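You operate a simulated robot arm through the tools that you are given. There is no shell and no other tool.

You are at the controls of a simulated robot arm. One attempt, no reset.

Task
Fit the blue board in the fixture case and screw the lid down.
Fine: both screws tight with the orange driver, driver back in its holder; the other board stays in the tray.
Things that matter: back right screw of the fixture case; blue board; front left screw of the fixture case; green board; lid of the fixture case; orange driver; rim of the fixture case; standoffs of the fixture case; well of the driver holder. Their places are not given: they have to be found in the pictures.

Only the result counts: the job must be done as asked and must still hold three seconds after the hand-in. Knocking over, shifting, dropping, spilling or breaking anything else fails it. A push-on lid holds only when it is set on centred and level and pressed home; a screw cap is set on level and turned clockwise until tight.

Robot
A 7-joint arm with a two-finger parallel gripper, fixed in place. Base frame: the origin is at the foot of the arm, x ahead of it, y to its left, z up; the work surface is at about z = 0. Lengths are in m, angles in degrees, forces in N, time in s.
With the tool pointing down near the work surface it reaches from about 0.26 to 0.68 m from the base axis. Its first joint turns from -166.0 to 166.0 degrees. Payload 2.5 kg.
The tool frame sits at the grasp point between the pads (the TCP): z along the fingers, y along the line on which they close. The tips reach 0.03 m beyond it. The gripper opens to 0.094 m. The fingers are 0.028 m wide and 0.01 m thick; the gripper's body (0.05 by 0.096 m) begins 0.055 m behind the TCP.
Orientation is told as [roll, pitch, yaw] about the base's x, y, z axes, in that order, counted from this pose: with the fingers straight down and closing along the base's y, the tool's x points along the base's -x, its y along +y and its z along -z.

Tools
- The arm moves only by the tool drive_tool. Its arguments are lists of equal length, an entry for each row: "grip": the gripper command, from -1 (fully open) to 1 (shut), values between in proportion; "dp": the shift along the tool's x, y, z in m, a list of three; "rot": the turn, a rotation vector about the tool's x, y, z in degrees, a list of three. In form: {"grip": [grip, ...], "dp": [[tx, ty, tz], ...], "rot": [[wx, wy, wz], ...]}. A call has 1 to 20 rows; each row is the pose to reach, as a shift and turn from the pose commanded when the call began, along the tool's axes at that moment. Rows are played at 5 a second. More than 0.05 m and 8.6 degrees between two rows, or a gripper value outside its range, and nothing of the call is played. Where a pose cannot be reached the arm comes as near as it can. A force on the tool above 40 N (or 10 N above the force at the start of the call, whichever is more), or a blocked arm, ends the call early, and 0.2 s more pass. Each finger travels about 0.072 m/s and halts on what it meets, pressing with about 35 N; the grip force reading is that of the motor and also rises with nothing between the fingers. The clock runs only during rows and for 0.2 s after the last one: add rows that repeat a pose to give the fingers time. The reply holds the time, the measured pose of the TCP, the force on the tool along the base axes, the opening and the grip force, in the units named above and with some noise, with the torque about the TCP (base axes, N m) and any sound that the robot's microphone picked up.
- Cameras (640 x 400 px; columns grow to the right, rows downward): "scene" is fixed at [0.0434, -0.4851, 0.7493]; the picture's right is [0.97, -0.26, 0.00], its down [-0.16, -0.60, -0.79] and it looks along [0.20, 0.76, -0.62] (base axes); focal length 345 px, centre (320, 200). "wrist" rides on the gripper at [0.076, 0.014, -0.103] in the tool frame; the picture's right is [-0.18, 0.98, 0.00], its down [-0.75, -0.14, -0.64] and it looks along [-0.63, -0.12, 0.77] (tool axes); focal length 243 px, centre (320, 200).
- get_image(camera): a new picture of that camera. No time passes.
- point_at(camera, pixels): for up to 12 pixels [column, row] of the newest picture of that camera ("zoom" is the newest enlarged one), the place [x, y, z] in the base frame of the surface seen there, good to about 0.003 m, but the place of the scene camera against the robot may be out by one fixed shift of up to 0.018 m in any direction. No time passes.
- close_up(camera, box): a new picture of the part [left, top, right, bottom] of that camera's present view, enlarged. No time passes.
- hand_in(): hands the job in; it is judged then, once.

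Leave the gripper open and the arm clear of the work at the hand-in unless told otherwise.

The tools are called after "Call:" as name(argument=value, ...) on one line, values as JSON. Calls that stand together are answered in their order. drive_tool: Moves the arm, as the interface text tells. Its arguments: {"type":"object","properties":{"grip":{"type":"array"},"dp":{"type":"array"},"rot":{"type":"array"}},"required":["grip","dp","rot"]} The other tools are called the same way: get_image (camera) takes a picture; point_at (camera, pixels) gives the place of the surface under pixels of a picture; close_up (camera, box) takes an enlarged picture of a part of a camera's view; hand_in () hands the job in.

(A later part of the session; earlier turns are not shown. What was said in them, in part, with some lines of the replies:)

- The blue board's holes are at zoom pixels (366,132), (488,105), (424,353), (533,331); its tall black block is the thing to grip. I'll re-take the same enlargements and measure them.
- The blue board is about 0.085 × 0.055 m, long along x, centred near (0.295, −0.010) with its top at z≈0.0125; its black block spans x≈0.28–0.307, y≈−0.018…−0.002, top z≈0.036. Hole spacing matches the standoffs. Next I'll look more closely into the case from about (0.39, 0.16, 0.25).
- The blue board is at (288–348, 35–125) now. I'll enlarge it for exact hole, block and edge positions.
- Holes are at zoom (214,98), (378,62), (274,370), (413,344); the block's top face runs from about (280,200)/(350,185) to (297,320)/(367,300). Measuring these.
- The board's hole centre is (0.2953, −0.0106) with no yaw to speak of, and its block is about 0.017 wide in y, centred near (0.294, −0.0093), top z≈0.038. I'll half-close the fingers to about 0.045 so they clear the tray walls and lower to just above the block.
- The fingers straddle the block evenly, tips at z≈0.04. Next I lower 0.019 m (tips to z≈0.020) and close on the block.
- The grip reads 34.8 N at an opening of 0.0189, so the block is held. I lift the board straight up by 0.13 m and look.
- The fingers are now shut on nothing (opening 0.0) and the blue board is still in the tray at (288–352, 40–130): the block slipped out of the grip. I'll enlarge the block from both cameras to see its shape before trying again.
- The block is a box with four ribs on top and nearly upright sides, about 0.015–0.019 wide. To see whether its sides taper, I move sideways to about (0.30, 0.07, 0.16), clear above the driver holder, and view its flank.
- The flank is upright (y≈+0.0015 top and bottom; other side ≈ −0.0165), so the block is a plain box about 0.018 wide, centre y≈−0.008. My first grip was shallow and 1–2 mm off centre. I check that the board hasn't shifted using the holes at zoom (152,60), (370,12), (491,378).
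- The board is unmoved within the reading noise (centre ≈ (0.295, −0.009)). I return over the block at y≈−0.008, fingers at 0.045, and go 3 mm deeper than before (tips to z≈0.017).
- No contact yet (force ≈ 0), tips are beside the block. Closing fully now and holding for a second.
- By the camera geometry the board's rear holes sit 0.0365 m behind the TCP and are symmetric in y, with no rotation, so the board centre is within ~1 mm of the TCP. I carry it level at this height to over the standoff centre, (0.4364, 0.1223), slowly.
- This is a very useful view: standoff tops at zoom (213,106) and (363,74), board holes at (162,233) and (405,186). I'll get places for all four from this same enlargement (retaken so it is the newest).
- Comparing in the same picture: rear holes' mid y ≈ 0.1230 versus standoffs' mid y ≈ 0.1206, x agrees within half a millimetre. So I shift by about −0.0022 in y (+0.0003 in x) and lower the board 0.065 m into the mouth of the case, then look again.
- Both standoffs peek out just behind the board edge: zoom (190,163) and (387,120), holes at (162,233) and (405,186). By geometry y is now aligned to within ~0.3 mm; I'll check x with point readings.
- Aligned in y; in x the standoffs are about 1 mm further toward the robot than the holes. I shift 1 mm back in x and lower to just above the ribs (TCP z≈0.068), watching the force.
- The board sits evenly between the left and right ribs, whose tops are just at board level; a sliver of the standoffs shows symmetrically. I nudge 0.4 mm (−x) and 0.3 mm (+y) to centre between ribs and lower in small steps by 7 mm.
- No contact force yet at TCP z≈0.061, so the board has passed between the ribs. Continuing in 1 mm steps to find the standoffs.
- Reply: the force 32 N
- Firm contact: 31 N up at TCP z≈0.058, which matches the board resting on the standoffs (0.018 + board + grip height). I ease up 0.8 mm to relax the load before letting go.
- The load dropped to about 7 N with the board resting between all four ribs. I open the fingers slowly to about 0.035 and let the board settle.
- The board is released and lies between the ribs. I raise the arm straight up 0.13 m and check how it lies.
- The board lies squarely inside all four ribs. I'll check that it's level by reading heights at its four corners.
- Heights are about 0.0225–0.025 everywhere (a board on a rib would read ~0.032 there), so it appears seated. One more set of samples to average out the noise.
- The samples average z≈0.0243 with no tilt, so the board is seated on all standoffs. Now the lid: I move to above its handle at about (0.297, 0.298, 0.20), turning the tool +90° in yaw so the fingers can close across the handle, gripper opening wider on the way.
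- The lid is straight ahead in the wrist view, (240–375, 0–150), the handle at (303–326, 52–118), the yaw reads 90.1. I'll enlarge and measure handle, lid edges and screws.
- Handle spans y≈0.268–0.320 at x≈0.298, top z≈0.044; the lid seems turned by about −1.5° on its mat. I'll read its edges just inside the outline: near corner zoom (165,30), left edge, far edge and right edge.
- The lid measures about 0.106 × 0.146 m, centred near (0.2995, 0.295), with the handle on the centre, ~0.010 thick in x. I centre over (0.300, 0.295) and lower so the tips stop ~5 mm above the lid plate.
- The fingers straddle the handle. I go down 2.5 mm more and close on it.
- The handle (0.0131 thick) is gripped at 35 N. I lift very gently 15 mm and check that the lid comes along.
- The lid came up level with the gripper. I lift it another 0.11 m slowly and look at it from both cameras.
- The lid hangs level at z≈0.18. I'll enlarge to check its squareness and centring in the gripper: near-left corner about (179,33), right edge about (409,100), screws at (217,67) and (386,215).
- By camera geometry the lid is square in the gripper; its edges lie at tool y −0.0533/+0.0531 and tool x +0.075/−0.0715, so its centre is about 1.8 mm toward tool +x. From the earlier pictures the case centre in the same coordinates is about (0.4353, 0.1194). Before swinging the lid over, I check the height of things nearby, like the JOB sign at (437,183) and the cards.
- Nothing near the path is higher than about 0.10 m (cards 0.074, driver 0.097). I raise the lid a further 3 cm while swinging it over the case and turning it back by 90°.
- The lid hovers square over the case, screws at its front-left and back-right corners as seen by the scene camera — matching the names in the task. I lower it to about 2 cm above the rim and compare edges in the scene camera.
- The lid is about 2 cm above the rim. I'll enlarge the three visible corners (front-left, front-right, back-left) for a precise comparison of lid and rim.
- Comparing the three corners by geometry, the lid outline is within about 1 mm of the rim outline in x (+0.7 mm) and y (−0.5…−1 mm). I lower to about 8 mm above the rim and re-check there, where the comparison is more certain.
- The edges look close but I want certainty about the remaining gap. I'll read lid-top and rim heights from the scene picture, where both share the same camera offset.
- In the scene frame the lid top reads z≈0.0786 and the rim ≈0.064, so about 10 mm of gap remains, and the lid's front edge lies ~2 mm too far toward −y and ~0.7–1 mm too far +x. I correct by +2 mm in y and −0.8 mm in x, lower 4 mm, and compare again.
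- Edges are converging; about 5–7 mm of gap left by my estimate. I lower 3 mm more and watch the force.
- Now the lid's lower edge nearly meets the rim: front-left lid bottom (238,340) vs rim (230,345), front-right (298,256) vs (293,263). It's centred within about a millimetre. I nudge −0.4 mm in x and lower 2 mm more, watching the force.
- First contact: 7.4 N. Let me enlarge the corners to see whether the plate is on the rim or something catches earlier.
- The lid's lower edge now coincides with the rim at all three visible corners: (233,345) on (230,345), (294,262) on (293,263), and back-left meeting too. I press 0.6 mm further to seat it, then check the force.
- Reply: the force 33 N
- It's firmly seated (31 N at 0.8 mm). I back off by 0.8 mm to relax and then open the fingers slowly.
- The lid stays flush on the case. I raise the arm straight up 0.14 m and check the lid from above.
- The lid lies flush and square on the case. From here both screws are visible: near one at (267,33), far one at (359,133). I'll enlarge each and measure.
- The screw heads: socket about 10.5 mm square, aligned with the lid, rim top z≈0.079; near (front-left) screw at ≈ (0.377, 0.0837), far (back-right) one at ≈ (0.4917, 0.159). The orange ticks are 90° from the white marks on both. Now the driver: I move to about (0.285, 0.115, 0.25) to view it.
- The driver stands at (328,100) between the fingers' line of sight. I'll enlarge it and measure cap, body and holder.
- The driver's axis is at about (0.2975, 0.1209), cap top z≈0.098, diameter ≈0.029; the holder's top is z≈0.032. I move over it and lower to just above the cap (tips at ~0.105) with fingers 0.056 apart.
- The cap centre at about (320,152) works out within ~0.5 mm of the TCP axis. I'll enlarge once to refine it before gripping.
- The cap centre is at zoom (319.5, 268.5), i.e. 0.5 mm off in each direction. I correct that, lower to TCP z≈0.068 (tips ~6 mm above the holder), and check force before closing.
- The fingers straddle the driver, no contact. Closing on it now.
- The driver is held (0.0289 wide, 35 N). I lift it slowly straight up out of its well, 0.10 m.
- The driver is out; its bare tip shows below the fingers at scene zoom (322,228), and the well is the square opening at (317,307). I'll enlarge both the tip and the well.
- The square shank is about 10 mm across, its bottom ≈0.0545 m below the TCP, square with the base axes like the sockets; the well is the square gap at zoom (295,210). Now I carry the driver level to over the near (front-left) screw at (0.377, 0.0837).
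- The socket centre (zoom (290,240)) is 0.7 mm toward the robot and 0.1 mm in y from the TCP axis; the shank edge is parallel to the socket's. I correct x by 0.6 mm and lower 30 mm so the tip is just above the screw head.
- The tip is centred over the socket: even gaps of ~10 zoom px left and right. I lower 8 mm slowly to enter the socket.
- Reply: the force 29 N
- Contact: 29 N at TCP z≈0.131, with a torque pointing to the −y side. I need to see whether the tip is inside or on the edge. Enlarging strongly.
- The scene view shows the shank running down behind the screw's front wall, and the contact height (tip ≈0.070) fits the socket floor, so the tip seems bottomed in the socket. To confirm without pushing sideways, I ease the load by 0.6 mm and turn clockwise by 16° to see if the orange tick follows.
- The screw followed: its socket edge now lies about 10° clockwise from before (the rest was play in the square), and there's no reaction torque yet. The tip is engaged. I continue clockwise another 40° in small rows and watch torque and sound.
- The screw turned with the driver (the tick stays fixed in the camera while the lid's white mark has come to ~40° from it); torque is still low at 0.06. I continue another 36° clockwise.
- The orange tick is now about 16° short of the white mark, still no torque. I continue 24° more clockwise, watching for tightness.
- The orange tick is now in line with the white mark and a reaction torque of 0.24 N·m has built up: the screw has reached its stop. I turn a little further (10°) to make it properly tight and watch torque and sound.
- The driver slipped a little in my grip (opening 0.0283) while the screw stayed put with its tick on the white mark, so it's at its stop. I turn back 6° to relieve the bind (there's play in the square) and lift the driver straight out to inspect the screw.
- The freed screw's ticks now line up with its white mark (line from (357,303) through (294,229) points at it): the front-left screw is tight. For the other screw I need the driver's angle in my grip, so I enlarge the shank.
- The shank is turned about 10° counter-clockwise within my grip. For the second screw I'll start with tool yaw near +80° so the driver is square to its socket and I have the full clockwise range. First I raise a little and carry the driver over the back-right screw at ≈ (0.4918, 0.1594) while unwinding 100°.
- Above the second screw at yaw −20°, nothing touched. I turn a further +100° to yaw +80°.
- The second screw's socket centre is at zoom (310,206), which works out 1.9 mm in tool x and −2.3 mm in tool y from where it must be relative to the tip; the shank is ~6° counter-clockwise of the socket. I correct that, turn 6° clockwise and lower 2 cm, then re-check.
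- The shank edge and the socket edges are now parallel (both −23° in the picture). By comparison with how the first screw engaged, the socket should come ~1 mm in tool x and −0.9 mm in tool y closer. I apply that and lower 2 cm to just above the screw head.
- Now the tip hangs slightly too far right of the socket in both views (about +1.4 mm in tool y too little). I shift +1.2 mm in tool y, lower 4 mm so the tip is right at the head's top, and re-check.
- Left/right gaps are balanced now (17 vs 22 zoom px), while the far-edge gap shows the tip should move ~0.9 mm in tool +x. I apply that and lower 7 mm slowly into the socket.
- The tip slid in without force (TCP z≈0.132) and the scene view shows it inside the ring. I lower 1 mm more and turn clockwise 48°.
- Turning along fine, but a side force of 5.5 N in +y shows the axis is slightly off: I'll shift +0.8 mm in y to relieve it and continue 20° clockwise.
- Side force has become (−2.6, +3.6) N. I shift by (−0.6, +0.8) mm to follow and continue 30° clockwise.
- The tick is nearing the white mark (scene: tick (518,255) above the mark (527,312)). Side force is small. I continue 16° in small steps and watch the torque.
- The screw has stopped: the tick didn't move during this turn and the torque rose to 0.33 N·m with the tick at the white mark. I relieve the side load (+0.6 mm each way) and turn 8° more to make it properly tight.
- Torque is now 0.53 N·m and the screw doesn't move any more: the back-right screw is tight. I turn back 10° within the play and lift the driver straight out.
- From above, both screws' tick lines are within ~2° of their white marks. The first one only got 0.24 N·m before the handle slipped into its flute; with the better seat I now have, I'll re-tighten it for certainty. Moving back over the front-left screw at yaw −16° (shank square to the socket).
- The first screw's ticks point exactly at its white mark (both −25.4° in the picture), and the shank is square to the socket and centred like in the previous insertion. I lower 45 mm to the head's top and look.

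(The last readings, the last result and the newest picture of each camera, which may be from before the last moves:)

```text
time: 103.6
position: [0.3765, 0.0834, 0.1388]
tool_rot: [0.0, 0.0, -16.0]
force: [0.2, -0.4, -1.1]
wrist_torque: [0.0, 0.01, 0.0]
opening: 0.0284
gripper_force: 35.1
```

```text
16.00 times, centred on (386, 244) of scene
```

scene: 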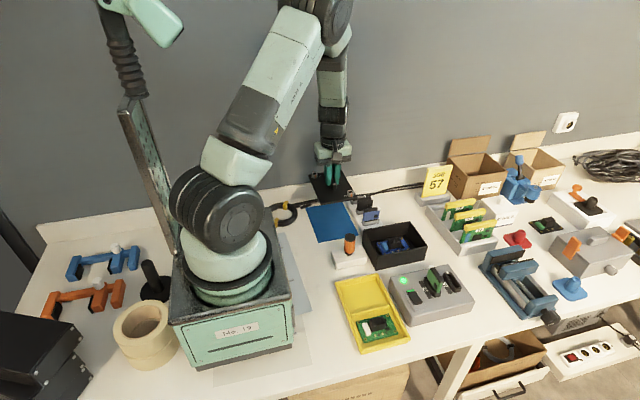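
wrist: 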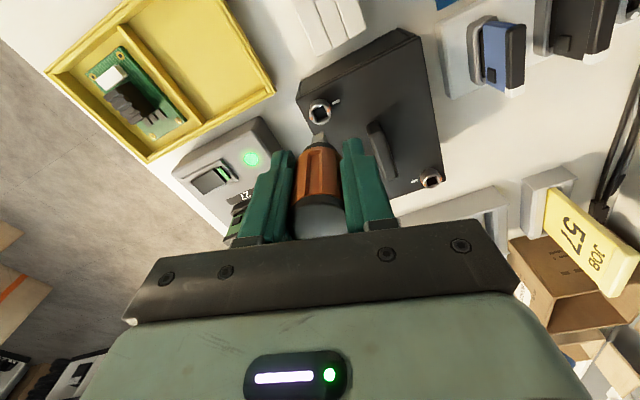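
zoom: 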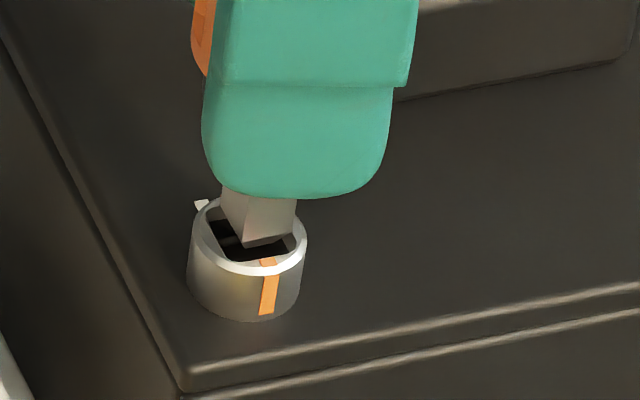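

Same picture as before the previous successful insertion, so I repeat the 0.9 mm tool-x shift and lower 7.5 mm into the socket.

Call:
drive_tool(grip=[1, 1, 1, 1, 1, 1, 1], dp=[[0.0009, 0, 0], [0.0009, 0, 0.0015], [0.0009, 0, 0.003], [0.0009, 0, 0.0045], [0.0009, 0, 0.006], [0.0009, 0, 0.0075], [0.0009, 0, 0.0075]], rot=[[0, 0, 0], [0, 0, 0], [0, 0, 0], [0, 0, 0], [0, 0, 0], [0, 0, 0], [0, 0, 0]])

Call:
close_up(camera="scene", box=[376, 234, 396, 254])

```text
time: 105.2
position: [0.3748, 0.083, 0.133]
tool_rot: [0.0, -0.1, -16.0]
force: [0.7, -2.1, -0.7]
wrist_torque: [-0.12, -0.03, 0.01]
opening: 0.0287
gripper_force: 34.8
```

```text
16.00 times, centred on (386, 244) of scene
```

zoom: 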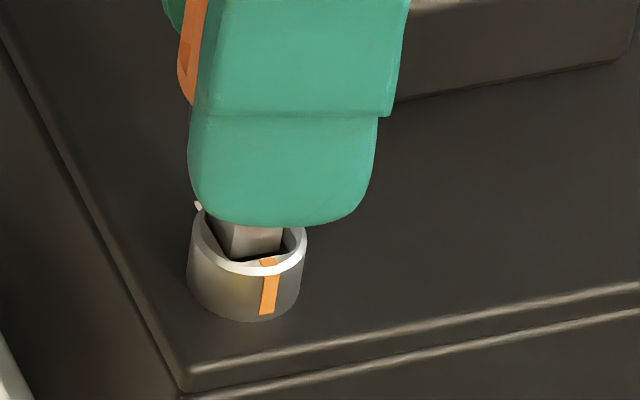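

The tip is inside the socket (only −2 N side force). I turn clockwise in small steps up to 26° and watch the torque build.

Call:
drive_tool(grip=[1, 1, 1, 1, 1, 1, 1, 1], dp=[[0, -0.0003, 0], [0, -0.0003, 0], [0, -0.0003, 0], [0, -0.0003, 0], [0, -0.0003, 0], [0, -0.0003, 0], [0, -0.0003, 0], [0, -0.0003, 0]], rot=[[0, 0, 4], [0, 0, 8], [0, 0, 12], [0, 0, 16], [0, 0, 20], [0, 0, 23], [0, 0, 26], [0, 0, 26]])

Call:
close_up(camera="scene", box=[376, 234, 396, 254])

Call:
close_up(camera="wrist", box=[290, 90, 350, 150])

```text
time: 107.0
position: [0.3755, 0.0835, 0.1322]
tool_rot: [0.0, 0.0, -42.1]
force: [6.7, -3.1, -8.6]
wrist_torque: [-0.24, -0.36, 0.37]
opening: 0.0283
gripper_force: 35.2
```

```text
16.00 times, centred on (386, 244) of scene
```

zoom: 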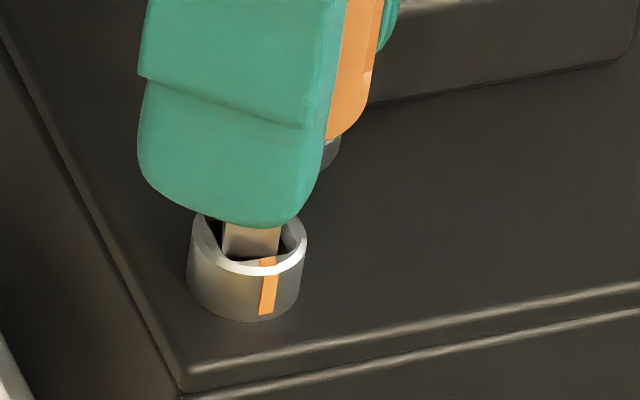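

```text
6.67 times, centred on (320, 120) of wrist
```

zoom: 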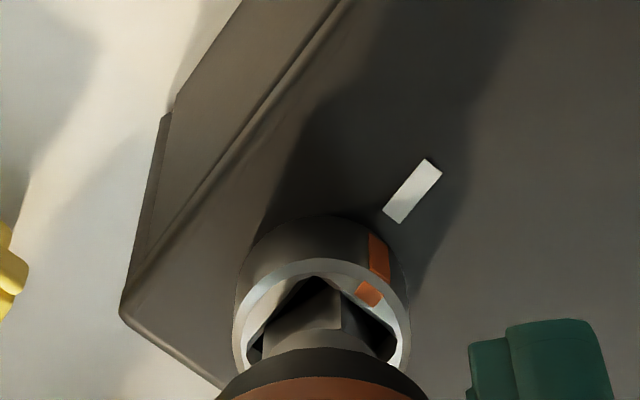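

Torque 0.37 N·m, the tick stays on its mark. I relieve the side load a little and turn 6° more to match the other screw's tightness.

Call:
drive_tool(grip=[1, 1, 1, 1, 1], dp=[[-0.0006, 0.0002, 0], [-0.0006, 0.0002, 0], [-0.0006, 0.0002, 0], [-0.0006, 0.0002, 0], [-0.0006, 0.0002, 0]], rot=[[0, 0, 2], [0, 0, 4], [0, 0, 6], [0, 0, 6], [0, 0, 6]])

```text
time: 108.2
position: [0.3762, 0.0835, 0.1319]
tool_rot: [-0.1, 0.1, -48.0]
force: [-1.0, 7.3, 9.0]
wrist_torque: [0.34, 0.01, 0.56]
opening: 0.0286
gripper_force: 34.8
```

0.56 N·m now — both screws are equally tight. I turn back 12° within the play and lift the driver straight out.

Call:
drive_tool(grip=[1, 1, 1, 1, 1, 1, 1, 1, 1, 1, 1], dp=[[0, 0, 0], [0, 0, 0], [0, 0, 0], [0, 0, -0.002], [0, 0, -0.005], [0, 0, -0.01], [0, 0, -0.016], [0, 0, -0.024], [0, 0, -0.034], [0, 0, -0.044], [0, 0, -0.044]], rot=[[0, 0, -4], [0, 0, -8], [0, 0, -12], [0, 0, -12], [0, 0, -12], [0, 0, -12], [0, 0, -12], [0, 0, -12], [0, 0, -12], [0, 0, -12], [0, 0, -12]])

Call:
get_image(camera="wrist")

Call:
close_up(camera="wrist", box=[280, 70, 360, 150])

Call:
close_up(camera="scene", box=[345, 190, 435, 270])

```text
time: 110.6
position: [0.3759, 0.0829, 0.1775]
tool_rot: [-0.1, 0.0, -36.1]
force: [-0.4, -0.1, -1.3]
wrist_torque: [0.02, 0.02, -0.01]
opening: 0.0285
gripper_force: 35.2
```

```text
taken
```

wrist: 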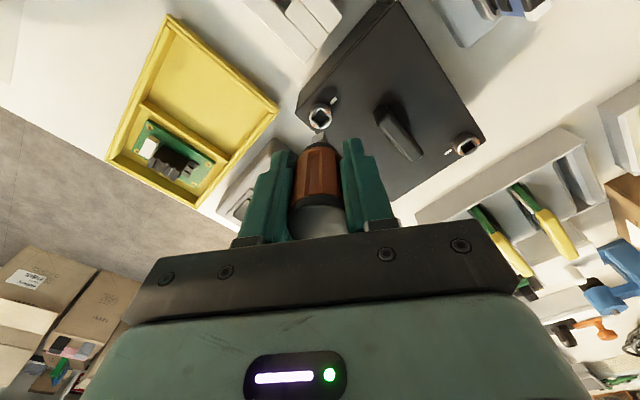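

```text
5.00 times, centred on (320, 110) of wrist
```

zoom: 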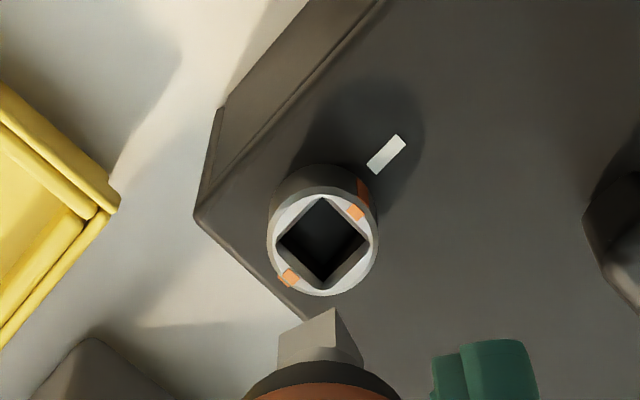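

```text
5.00 times, centred on (390, 230) of scene
```

zoom: 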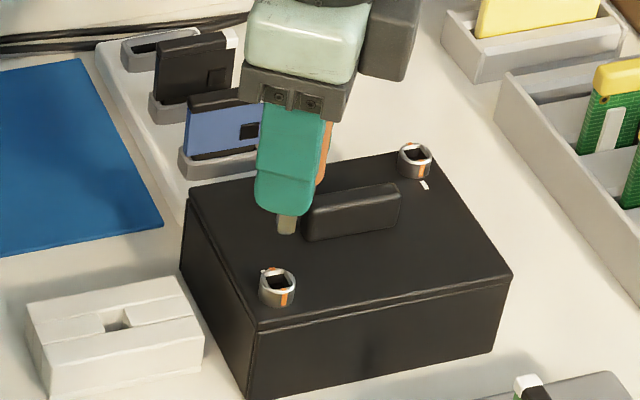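

Both screws show their ticks on the white marks. Now the driver goes home: I carry it level to over the well at (0.297, 0.1204), turning to yaw −16° so the shank is square with the well.

Call:
drive_tool(grip=[1, 1, 1, 1, 1, 1, 1, 1, 1, 1], dp=[[0.006, -0.0012, 0], [0.016, -0.0031, 0], [0.028, -0.0054, 0], [0.04, -0.0078, 0], [0.052, -0.0101, 0], [0.064, -0.0124, 0], [0.075, -0.0145, 0], [0.083, -0.0161, 0], [0.0856, -0.0166, 0], [0.0856, -0.0166, 0]], rot=[[0, 0, -2], [0, 0, -5], [0, 0, -8], [0, 0, -11], [0, 0, -14], [0, 0, -17], [0, 0, -19], [0, 0, -20], [0, 0, -20], [0, 0, -20]])

Call:
get_image(camera="wrist")

Call:
close_up(camera="wrist", box=[270, 50, 370, 150])

Call:
close_up(camera="scene", box=[310, 190, 400, 280])

```text
time: 112.8
position: [0.2968, 0.1198, 0.1764]
tool_rot: [0.0, -0.1, -16.0]
force: [-0.7, -0.4, -1.0]
wrist_torque: [0.03, 0.04, 0.02]
opening: 0.0284
gripper_force: 34.8
```

```text
taken
```

wrist: 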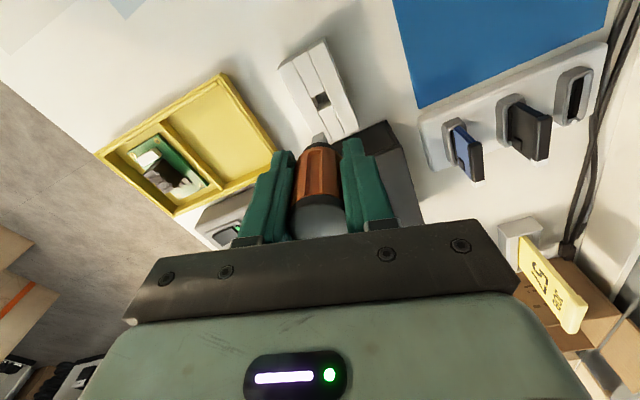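

```text
4.00 times, centred on (320, 100) of wrist
```

zoom: 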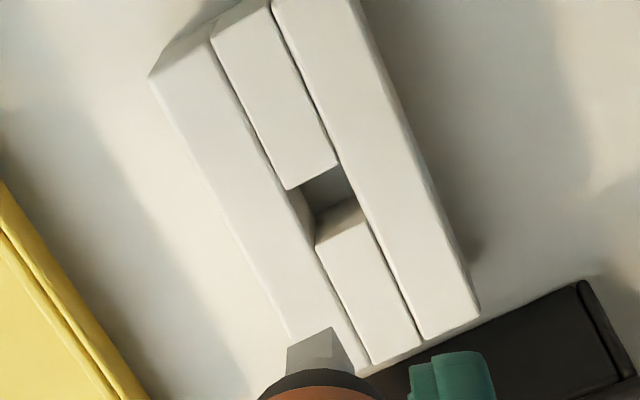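

```text
4.44 times, centred on (355, 235) of scene
```

zoom: 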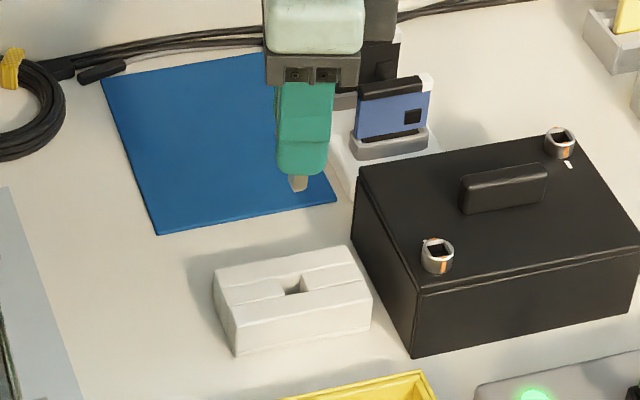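

The well's centre (zoom (327,205)) is within 1 mm of where it was right after I drew the driver out (needs +0.8 mm in tool y), and the shank is parallel to it within 3°. I shift that and lower 0.072 m to just above the holder.

Call:
drive_tool(grip=[1, 1, 1, 1, 1, 1, 1], dp=[[0, 0.0008, 0.008], [0, 0.0008, 0.022], [0, 0.0008, 0.038], [0, 0.0008, 0.054], [0, 0.0008, 0.066], [0, 0.0008, 0.072], [0, 0.0008, 0.072]], rot=[[0, 0, 0], [0, 0, 0], [0, 0, 0], [0, 0, 0], [0, 0, 0], [0, 0, 0], [0, 0, 0]])

Call:
close_up(camera="wrist", box=[280, 80, 360, 160])

Call:
close_up(camera="scene", box=[325, 225, 375, 275])

```text
time: 114.4
position: [0.2985, 0.1201, 0.1042]
tool_rot: [-0.1, 0.0, -16.0]
force: [-0.3, -0.8, -1.1]
wrist_torque: [0.03, 0.0, 0.06]
opening: 0.0286
gripper_force: 34.8
```

```text
5.00 times, centred on (320, 120) of wrist
```

zoom: 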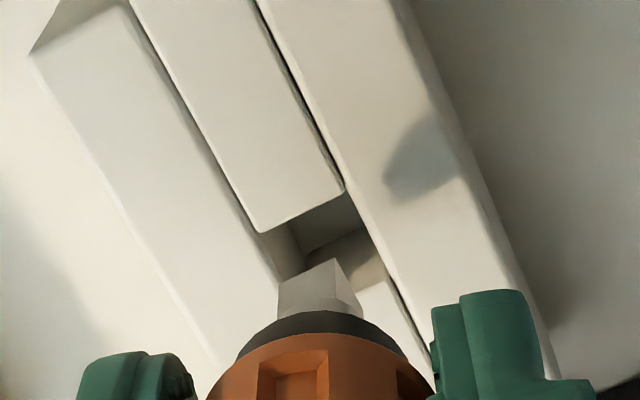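

```text
8.00 times, centred on (350, 250) of scene
```

zoom: 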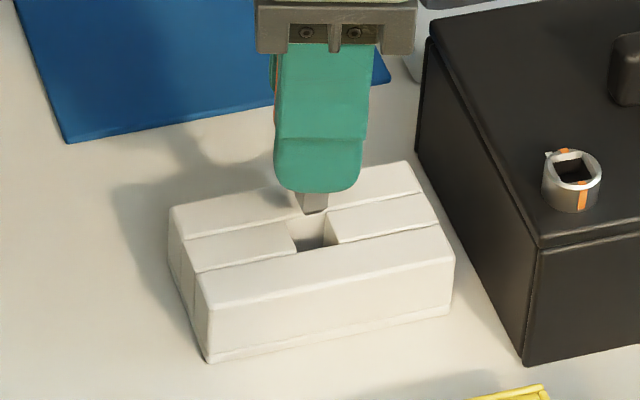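

In the scene view the tip (312,206) will land on the well's centre (311,232) after the remaining drop. I lower 24 mm slowly so the tip enters the well, watching the force.

Call:
drive_tool(grip=[1, 1, 1, 1, 1, 1, 1, 1], dp=[[-0.0003, 0, 0.003], [-0.0003, 0, 0.007], [-0.0003, 0, 0.011], [-0.0003, 0, 0.014], [-0.0003, 0, 0.017], [-0.0003, 0, 0.02], [-0.0003, 0, 0.024], [-0.0003, 0, 0.024]], rot=[[0, 0, 0], [0, 0, 0], [0, 0, 0], [0, 0, 0], [0, 0, 0], [0, 0, 0], [0, 0, 0], [0, 0, 0]])

Call:
close_up(camera="wrist", box=[280, 80, 360, 160])

Call:
close_up(camera="scene", box=[325, 225, 375, 275])

```text
time: 116.2
position: [0.2974, 0.1209, 0.0803]
tool_rot: [0.1, 0.0, -16.0]
force: [-0.6, 0.0, -0.2]
wrist_torque: [-0.01, -0.02, 0.05]
opening: 0.0288
gripper_force: 34.7
```

```text
5.00 times, centred on (320, 120) of wrist
```

zoom: 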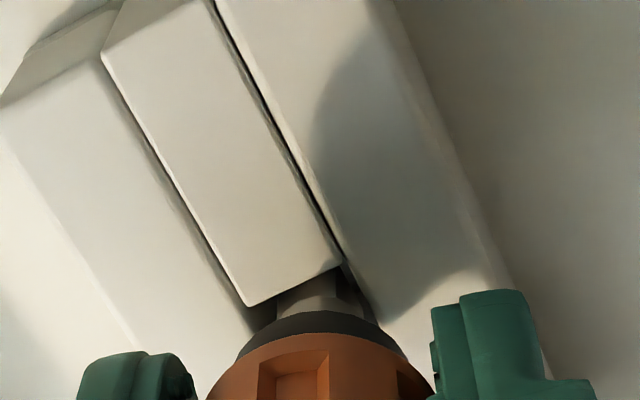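

```text
8.00 times, centred on (350, 250) of scene
```

zoom: 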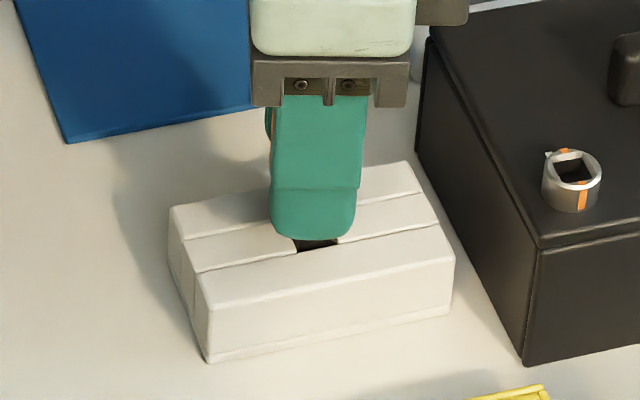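

The shank is in the well without touching. I lower another 10 mm, then creep to find the bottom.

Call:
drive_tool(grip=[1, 1, 1, 1, 1, 1], dp=[[0, 0, 0.003], [0, 0, 0.006], [0, 0, 0.009], [0, 0, 0.0105], [0, 0, 0.0105], [0, 0, 0.0105]], rot=[[0, 0, 0], [0, 0, 0], [0, 0, 0], [0, 0, 0], [0, 0, 0], [0, 0, 0]])

Call:
close_up(camera="scene", box=[325, 225, 375, 275])

```text
time: 117.6
position: [0.299, 0.1213, 0.0691]
tool_rot: [0.1, -0.2, -16.0]
force: [4.4, -6.9, 31.6]
wrist_torque: [-0.08, -0.17, 0.02]
opening: 0.0285
gripper_force: 34.6
```

```text
8.00 times, centred on (350, 250) of scene
```

zoom: 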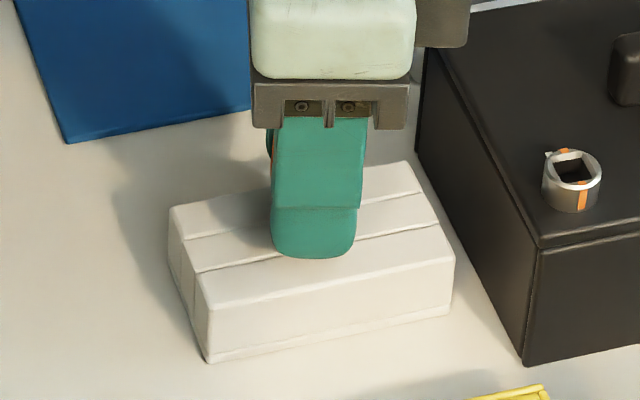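

Bottomed: 32 N at TCP z≈0.069, about the height where I first gripped it. I ease up 0.9 mm and open the fingers slowly.

Call:
drive_tool(grip=[1, 1, 0.35, 0.25, 0.15, 0.0, -0.2, -0.2], dp=[[0, 0, -0.0006], [0, 0, -0.0009], [0, 0, -0.0009], [0, 0, -0.0009], [0, 0, -0.0009], [0, 0, -0.0009], [0, 0, -0.0009], [0, 0, -0.0009]], rot=[[0, 0, 0], [0, 0, 0], [0, 0, 0], [0, 0, 0], [0, 0, 0], [0, 0, 0], [0, 0, 0], [0, 0, 0]])

Call:
get_image(camera="wrist")

Call:
close_up(camera="scene", box=[325, 225, 375, 275])

```text
time: 119.4
position: [0.2983, 0.1218, 0.0696]
tool_rot: [0.1, 0.0, -16.0]
force: [0.5, -0.2, -0.2]
wrist_torque: [-0.02, -0.01, -0.02]
opening: 0.0565
gripper_force: 0.2
```

```text
taken
```

wrist: 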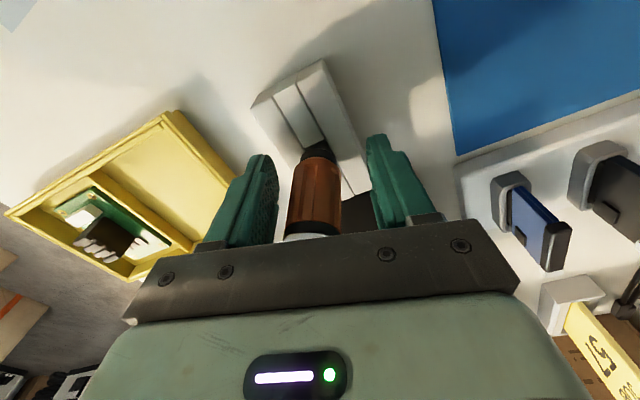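

```text
8.00 times, centred on (350, 250) of scene
```

zoom: 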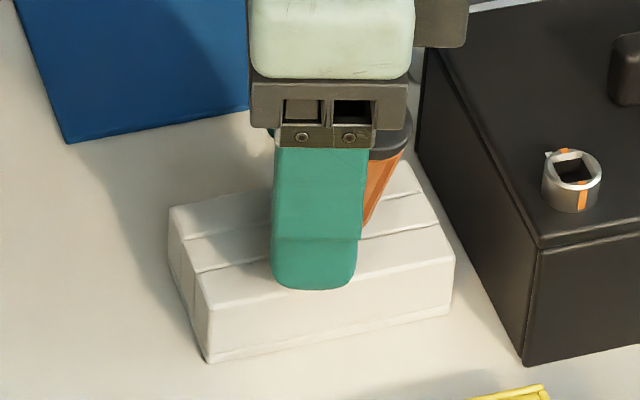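

The driver is released but leans forward a little in its well (cap at scene (390,130)), so it isn't standing flat on its collar. I raise the open gripper straight up, clear of it, and look.

Call:
drive_tool(grip=[-0.2, -0.2, -0.2, -0.2, -0.2, -0.2, -0.2], dp=[[0, 0, -0.005], [0, 0, -0.015], [0, 0, -0.03], [0, 0, -0.05], [0, 0, -0.08], [0, 0, -0.12], [0, 0, -0.12]], rot=[[0, 0, 0], [0, 0, 0], [0, 0, 0], [0, 0, 0], [0, 0, 0], [0, 0, 0], [0, 0, 0]])

Call:
get_image(camera="wrist")

Call:
close_up(camera="wrist", box=[270, 40, 370, 160])

Call:
close_up(camera="scene", box=[325, 220, 375, 275])

```text
time: 121.0
position: [0.2977, 0.1222, 0.19]
tool_rot: [-0.1, 0.0, -15.9]
force: [0.8, 0.6, -0.4]
wrist_torque: [-0.01, 0.0, 0.0]
opening: 0.0564
gripper_force: 0.0
```

```text
taken
```

wrist: 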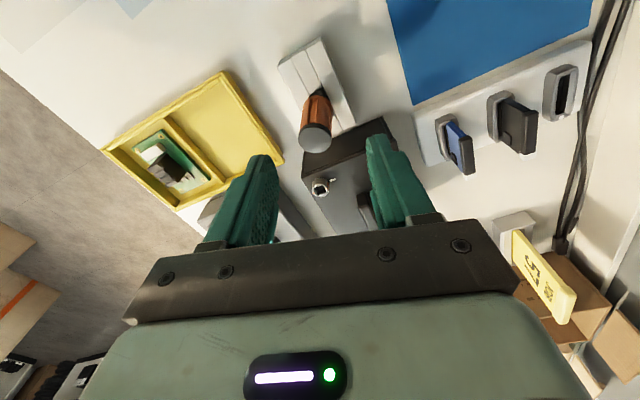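

```text
3.33 times, centred on (320, 100) of wrist
```

zoom: 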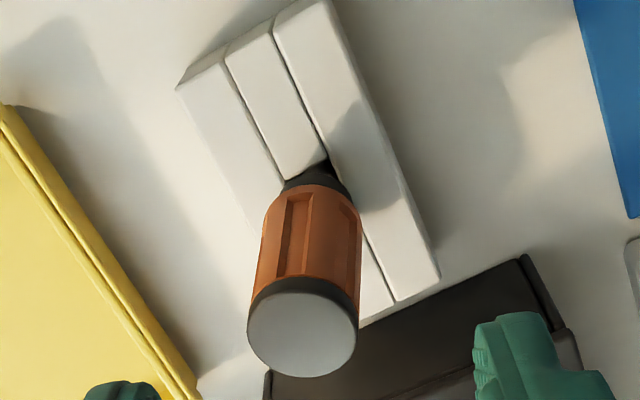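

```text
7.27 times, centred on (350, 248) of scene
```

zoom: 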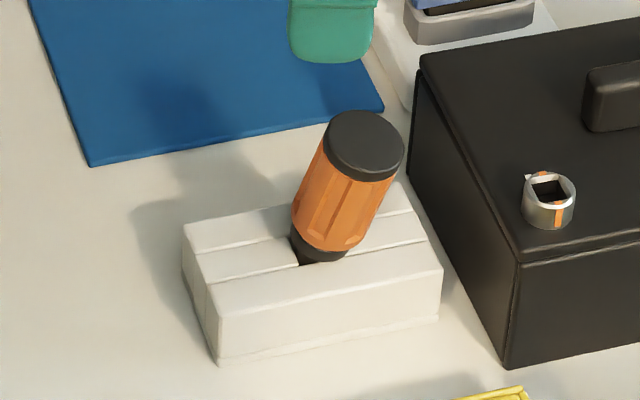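

The driver leans about 15° toward the case but is in its well. I'll straighten it by gripping across the lean: fingers closing along x. First I measure the cap's place for a safe approach.

Call:
close_up(camera="wrist", box=[270, 40, 370, 160])

Call:
point_at(camera="zoom", pixels=[[303, 335], [265, 335], [340, 330], [303, 305], [303, 365], [318, 185], [300, 230], [330, 230], [310, 260], [320, 175], [380, 280], [300, 160]])

```text
3.33 times, centred on (320, 100) of wrist
```

zoom: 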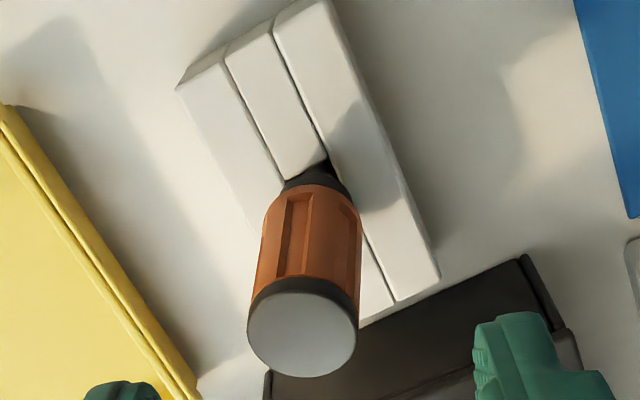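

```text
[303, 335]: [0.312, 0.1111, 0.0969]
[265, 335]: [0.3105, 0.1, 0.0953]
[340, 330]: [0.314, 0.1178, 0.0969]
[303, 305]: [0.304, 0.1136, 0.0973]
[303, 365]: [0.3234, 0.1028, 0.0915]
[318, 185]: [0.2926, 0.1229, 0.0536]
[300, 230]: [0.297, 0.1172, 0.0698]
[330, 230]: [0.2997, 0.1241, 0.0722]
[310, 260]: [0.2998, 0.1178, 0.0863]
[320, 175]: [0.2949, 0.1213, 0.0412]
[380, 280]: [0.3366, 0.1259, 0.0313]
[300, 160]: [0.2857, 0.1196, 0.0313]
```

The cap centre is at (0.312, 0.109) versus the well axis (0.2975, 0.121): it leans ~17° toward (+x, −y). I turn the tool to yaw 54° so the fingers close along that lean, and open to about 0.085 while still high.

Call:
drive_tool(grip=[-0.8, -0.8, -0.8, -0.8, -0.8, -0.8, -0.8, -0.8, -0.8, -0.8, -0.8], dp=[[0, 0, 0], [0, 0, 0], [0, 0, 0], [0, 0, 0], [0, 0, 0], [0, 0, 0], [0, 0, 0], [0, 0, 0], [0, 0, 0], [0, 0, 0], [0, 0, 0]], rot=[[0, 0, -7], [0, 0, -14], [0, 0, -21], [0, 0, -28], [0, 0, -35], [0, 0, -42], [0, 0, -49], [0, 0, -56], [0, 0, -63], [0, 0, -70], [0, 0, -70]])

Call:
get_image(camera="wrist")

Call:
close_up(camera="wrist", box=[260, 40, 380, 160])

Call:
point_at(camera="zoom", pixels=[[320, 200], [320, 240], [320, 280], [320, 320], [280, 240], [360, 240]])

```text
time: 123.4
position: [0.2981, 0.1206, 0.1908]
tool_rot: [0.0, 0.0, 54.1]
force: [-0.4, 0.6, 0.4]
wrist_torque: [-0.01, 0.01, -0.06]
opening: 0.0843
gripper_force: 0.1
```

```text
taken
```

wrist: 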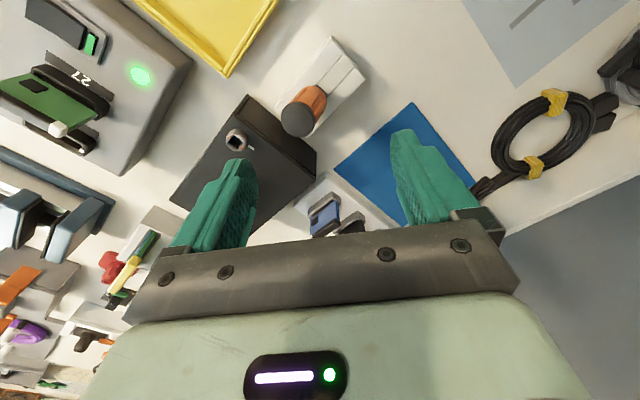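

```text
3.33 times, centred on (320, 100) of wrist
```

zoom: 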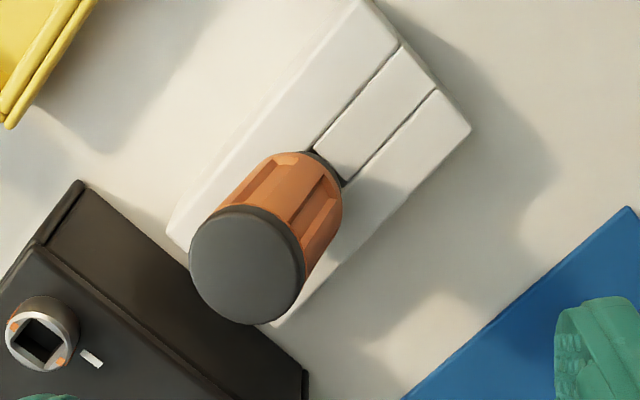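

```text
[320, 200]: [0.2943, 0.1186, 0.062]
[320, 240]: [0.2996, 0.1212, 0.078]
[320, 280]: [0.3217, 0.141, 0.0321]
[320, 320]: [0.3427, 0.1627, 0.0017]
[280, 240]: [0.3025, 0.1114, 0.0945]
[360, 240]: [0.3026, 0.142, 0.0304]
```

The lean is exactly along the fingers' closing line now (cap displaced 18 mm toward the left finger, outline ≤ 33 mm from centre, fingers at 42 mm). I lower to TCP z≈0.074.

Call:
drive_tool(grip=[-0.8, -0.8, -0.8, -0.8, -0.8, -0.8], dp=[[0, 0, 0.025], [0, 0, 0.055], [0, 0, 0.08], [0, 0, 0.1], [0, 0, 0.116], [0, 0, 0.116]], rot=[[0, 0, 0], [0, 0, 0], [0, 0, 0], [0, 0, 0], [0, 0, 0], [0, 0, 0]])

Call:
get_image(camera="wrist")

Call:
close_up(camera="scene", box=[315, 200, 385, 275])

```text
time: 124.8
position: [0.2993, 0.121, 0.074]
tool_rot: [0.0, 0.0, 53.9]
force: [0.0, -0.1, -0.4]
wrist_torque: [-0.01, 0.0, -0.01]
opening: 0.0847
gripper_force: 0.1
```

```text
taken
```

wrist: 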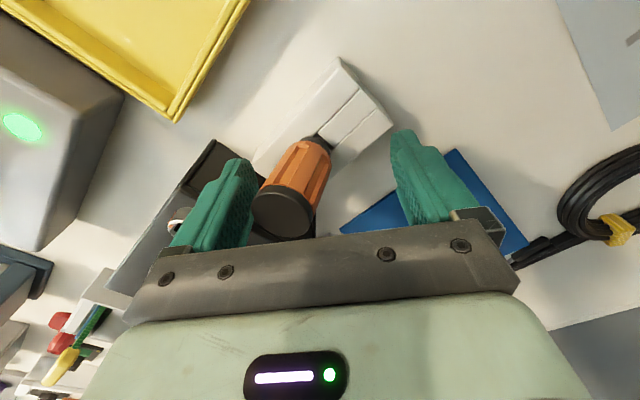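

```text
5.33 times, centred on (350, 238) of scene
```

zoom: 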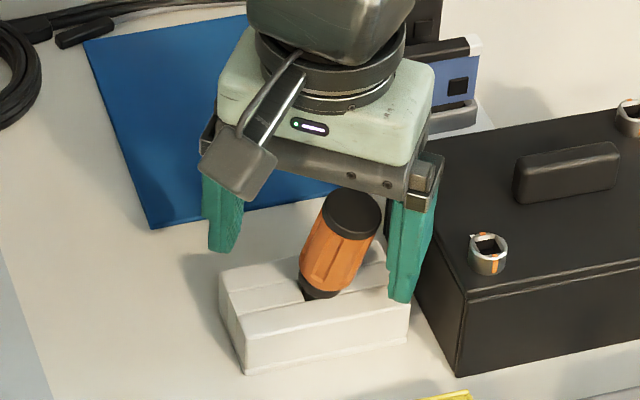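

The fingers are either side of the leaning driver, right finger clear of the case. I close gradually so the pad pushes the cap upright.

Call:
drive_tool(grip=[-0.6, -0.4, -0.2, -0.05, 0.1, 0.2, 0.28, 0.34, 0.34], dp=[[0, 0, 0], [0, 0, 0], [0, 0, 0], [0, 0, 0], [0, 0, 0], [0, 0, 0], [0, 0, 0], [0, 0, 0], [0, 0, 0]], rot=[[0, 0, 0], [0, 0, 0], [0, 0, 0], [0, 0, 0], [0, 0, 0], [0, 0, 0], [0, 0, 0], [0, 0, 0], [0, 0, 0]])

Call:
get_image(camera="wrist")

Call:
close_up(camera="scene", box=[315, 200, 385, 275])

```text
time: 126.8
position: [0.298, 0.1227, 0.0749]
tool_rot: [0.0, 0.0, 53.9]
force: [-0.5, -0.6, -0.7]
wrist_torque: [-0.01, 0.0, 0.0]
opening: 0.0312
gripper_force: 0.0
```

```text
taken
```

wrist: 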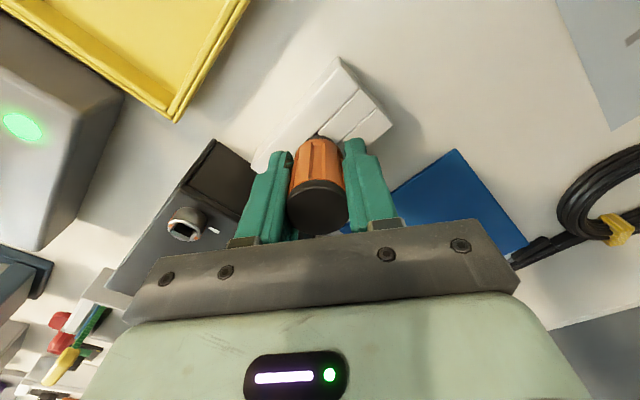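

```text
5.33 times, centred on (350, 238) of scene
```

zoom: 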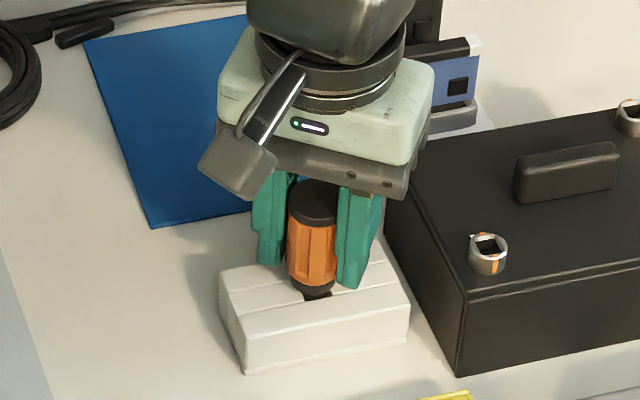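

The driver stands nearly upright between the pads. To straighten it in the other plane too, I'll close fully once, loosen to a 0.034 cage, then turn the caging pads around it by 90°.

Call:
drive_tool(grip=[0.6, 1, 1, 0.5, 0.3, 0.27, 0.27], dp=[[0, 0, 0], [0, 0, 0], [0, 0, 0], [0, 0, 0], [0, 0, 0], [0, 0, 0], [0, 0, 0]], rot=[[0, 0, 0], [0, 0, 0], [0, 0, 0], [0, 0, 0], [0, 0, 0], [0, 0, 0], [0, 0, 0]])

Call:
close_up(camera="scene", box=[325, 215, 375, 275])

Call:
close_up(camera="wrist", box=[260, 120, 380, 240])

```text
time: 128.4
position: [0.2993, 0.1207, 0.0748]
tool_rot: [0.1, 0.0, 54.1]
force: [0.0, 0.5, -0.3]
wrist_torque: [-0.02, 0.01, -0.01]
opening: 0.0342
gripper_force: 0.1
```

```text
6.67 times, centred on (350, 245) of scene
```

zoom: 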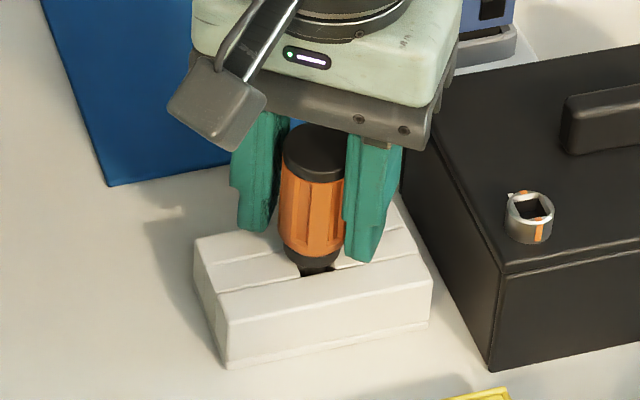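

```text
3.33 times, centred on (320, 180) of wrist
```

zoom: 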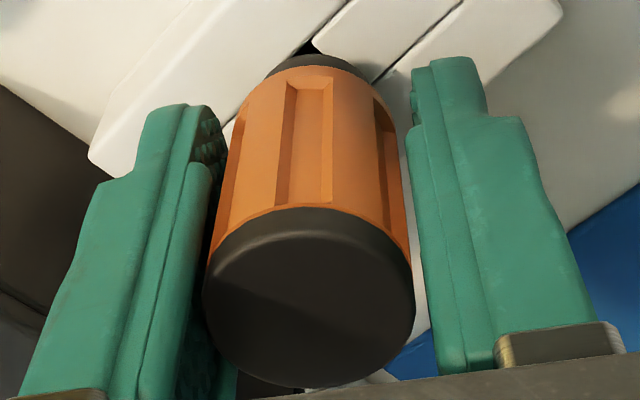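

It now stands upright within a degree or two, with small gaps to both pads. I open the cage a bit further (to ~0.045) and see whether it stays up by itself.

Call:
drive_tool(grip=[0.22, 0.17, 0.12, 0.07, 0.04, 0.04, 0.04], dp=[[0, 0, 0], [0, 0, 0], [0, 0, 0], [0, 0, 0], [0, 0, 0], [0, 0, 0], [0, 0, 0]], rot=[[0, 0, 0], [0, 0, 0], [0, 0, 0], [0, 0, 0], [0, 0, 0], [0, 0, 0], [0, 0, 0]])

Call:
close_up(camera="scene", box=[325, 215, 375, 275])

Call:
close_up(camera="wrist", box=[260, 120, 380, 240])

```text
time: 130.0
position: [0.2992, 0.1213, 0.0743]
tool_rot: [0.0, 0.0, 54.0]
force: [-0.3, 0.4, 0.9]
wrist_torque: [0.0, 0.01, -0.04]
opening: 0.0451
gripper_force: 0.0
```

```text
6.67 times, centred on (350, 245) of scene
```

zoom: 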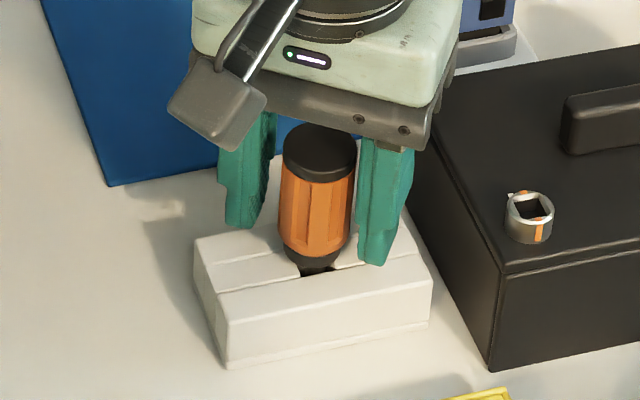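

```text
3.33 times, centred on (320, 180) of wrist
```

zoom: 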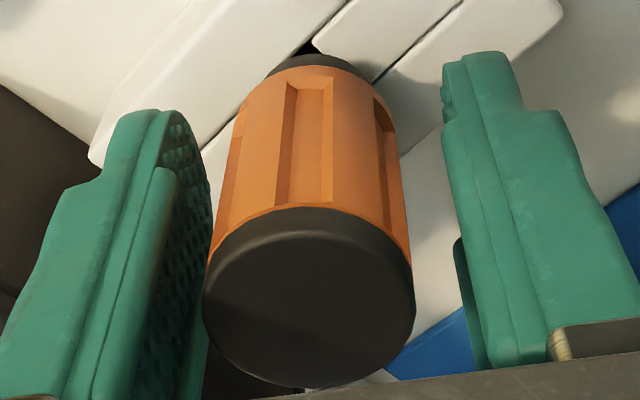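

It stays exactly where it was: standing by itself. I open wider and raise the gripper straight up, slowly at first.

Call:
drive_tool(grip=[-0.1, -0.25, -0.4, -0.5, -0.5, -0.5, -0.5, -0.5, -0.5, -0.5, -0.5], dp=[[0, 0, 0], [0, 0, 0], [0, 0, 0], [0, 0, 0], [0, 0, -0.005], [0, 0, -0.013], [0, 0, -0.025], [0, 0, -0.045], [0, 0, -0.08], [0, 0, -0.12], [0, 0, -0.12]], rot=[[0, 0, 0], [0, 0, 0], [0, 0, 0], [0, 0, 0], [0, 0, 0], [0, 0, 0], [0, 0, 0], [0, 0, 0], [0, 0, 0], [0, 0, 0], [0, 0, 0]])

Call:
get_image(camera="wrist")

Call:
close_up(camera="scene", box=[325, 220, 375, 275])

Call:
close_up(camera="wrist", box=[260, 40, 380, 160])

```text
time: 132.4
position: [0.2983, 0.1215, 0.1957]
tool_rot: [0.0, -0.1, 54.0]
force: [0.2, -0.6, -0.4]
wrist_torque: [-0.02, 0.01, 0.02]
opening: 0.0705
gripper_force: 0.1
```

```text
taken
```

wrist: 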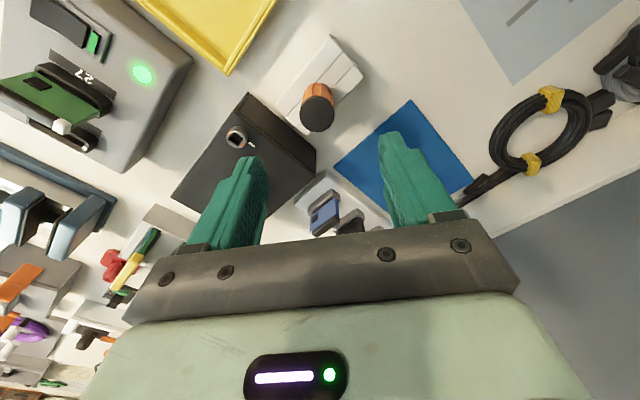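

```text
7.27 times, centred on (350, 248) of scene
```

zoom: 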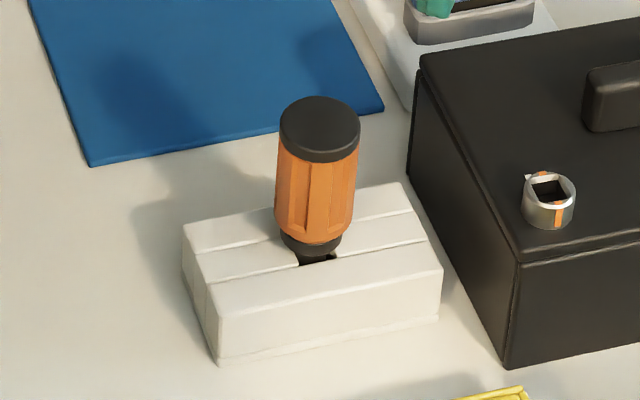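

```text
3.33 times, centred on (320, 100) of wrist
```

zoom: 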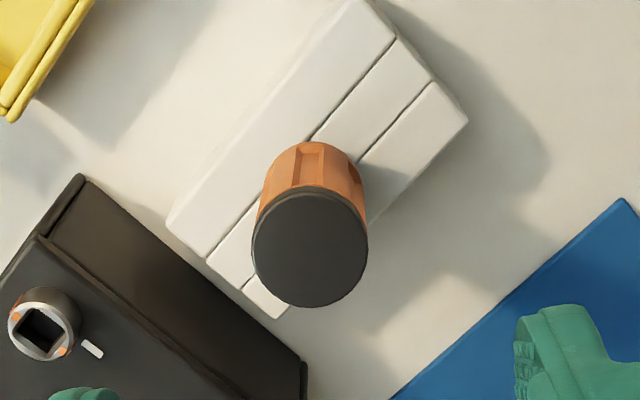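

The driver stands upright in its well, as at the start. I raise the arm higher, clear of everything with the gripper open, and then inspect the whole workplace.

Call:
drive_tool(grip=[-0.6, -0.8, -1, -1, -1, -1, -1, -1, -1, -1], dp=[[0, 0, -0.03], [0, 0, -0.06], [0, 0, -0.09], [0, 0, -0.11], [0, 0, -0.11], [0, 0, -0.11], [0, 0, -0.11], [0, 0, -0.11], [0, 0, -0.11], [0, 0, -0.11]], rot=[[0, 0, 0], [0, 0, 6], [0, 0, 13], [0, 0, 20], [0, 0, 27], [0, 0, 34], [0, 0, 41], [0, 0, 48], [0, 0, 54], [0, 0, 54]])

Call:
get_image(camera="scene")

Call:
close_up(camera="scene", box=[325, 190, 455, 280])

Call:
get_image(camera="wrist")

```text
time: 134.6
position: [0.2985, 0.1213, 0.3045]
tool_rot: [0.0, 0.0, -0.1]
force: [-0.3, 0.0, 0.5]
wrist_torque: [0.0, -0.05, 0.01]
opening: 0.0942
gripper_force: 0.1
```

```text
taken
```

scene: 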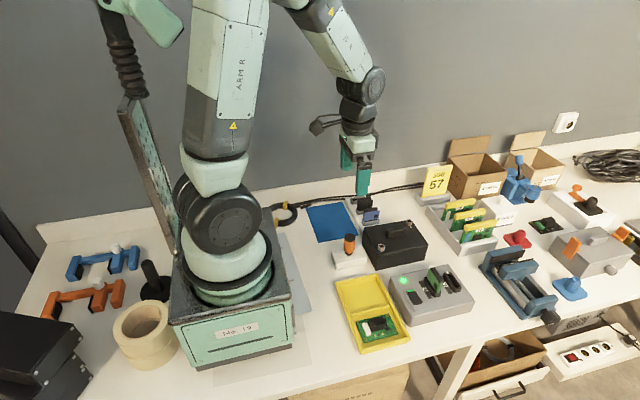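

```text
4.44 times, centred on (390, 235) of scene
```

zoom: 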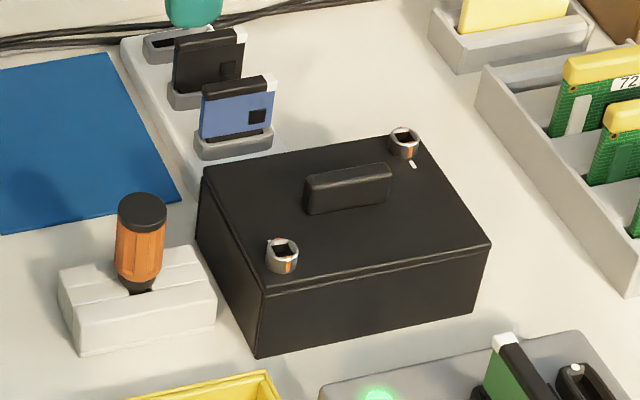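

```text
taken
```

wrist: 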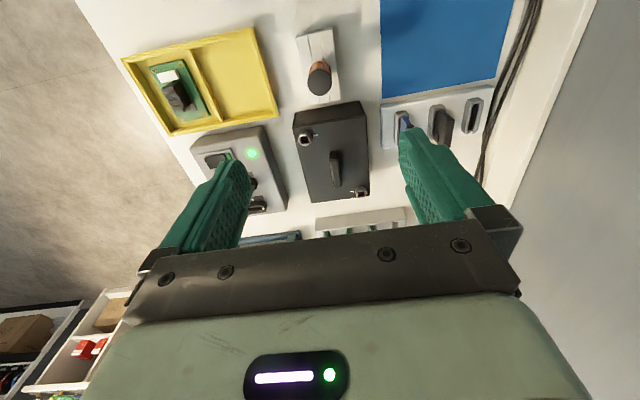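

Everything stands in order: lid flush, driver upright in its holder, green board in the tray. One last close look at both screws, the lid seam and the tray.

Call:
close_up(camera="scene", box=[360, 205, 430, 260])

Call:
close_up(camera="wrist", box=[285, 95, 385, 205])

Call:
close_up(camera="scene", box=[320, 260, 480, 360])

```text
7.27 times, centred on (395, 232) of scene
```

zoom: 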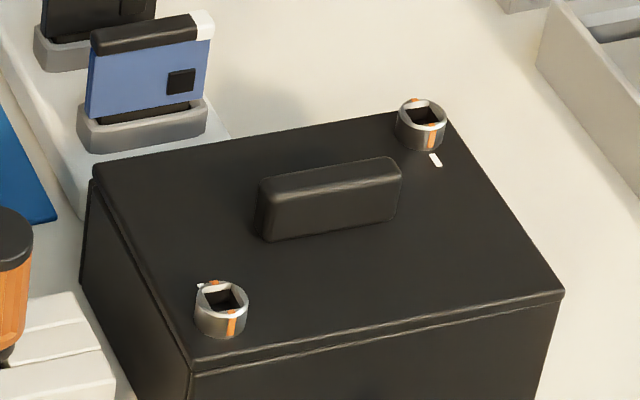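

```text
3.64 times, centred on (335, 150) of wrist
```

zoom: 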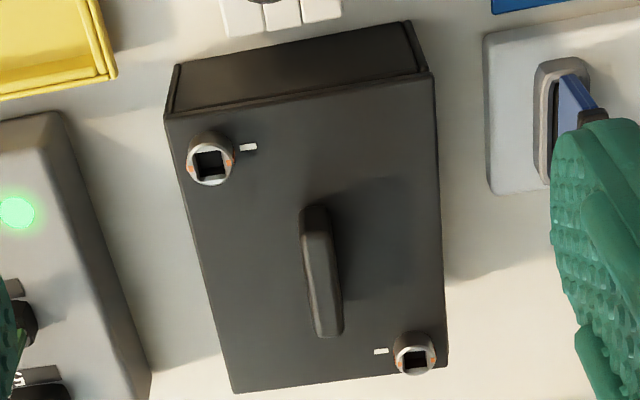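

```text
4.00 times, centred on (400, 310) of scene
```

zoom: 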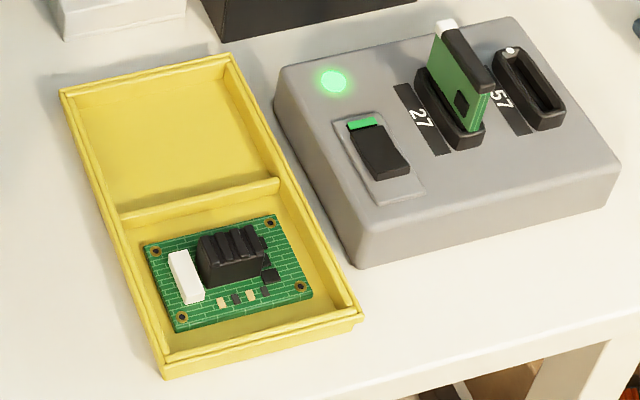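

Both screws' orange ticks line up with their white marks and the lid seam is closed all round. The driver stands in its holder and the green board is untouched in the tray. The gripper is open and clear above the work, so I hand in the job.

Call:
hand_in()

```text
The job is handed in.
```

The job is handed in: the blue board is in the fixture case, the lid is on and both screws are tight. I don't have the verdict yet.

- **Board:** it rests on all four standoffs, between the guide ribs. My first grip slipped and left the board in the tray; the second, deeper grip held.
- **Lid and screws:** the lid sits flush on the rim. Both screws were turned to their stops with the orange driver, until their orange ticks met the white marks. The front left screw only reached 0.24 N·m the first time because the handle slipped in my grip, so I went back to it. Both ended at about 0.55 N·m.
- **Driver:** it leaned in its well after I let go, so I straightened it. It now stands upright in the holder on its own.
- **The rest:** the green board is untouched in the tray. The gripper is open and clear above the work.
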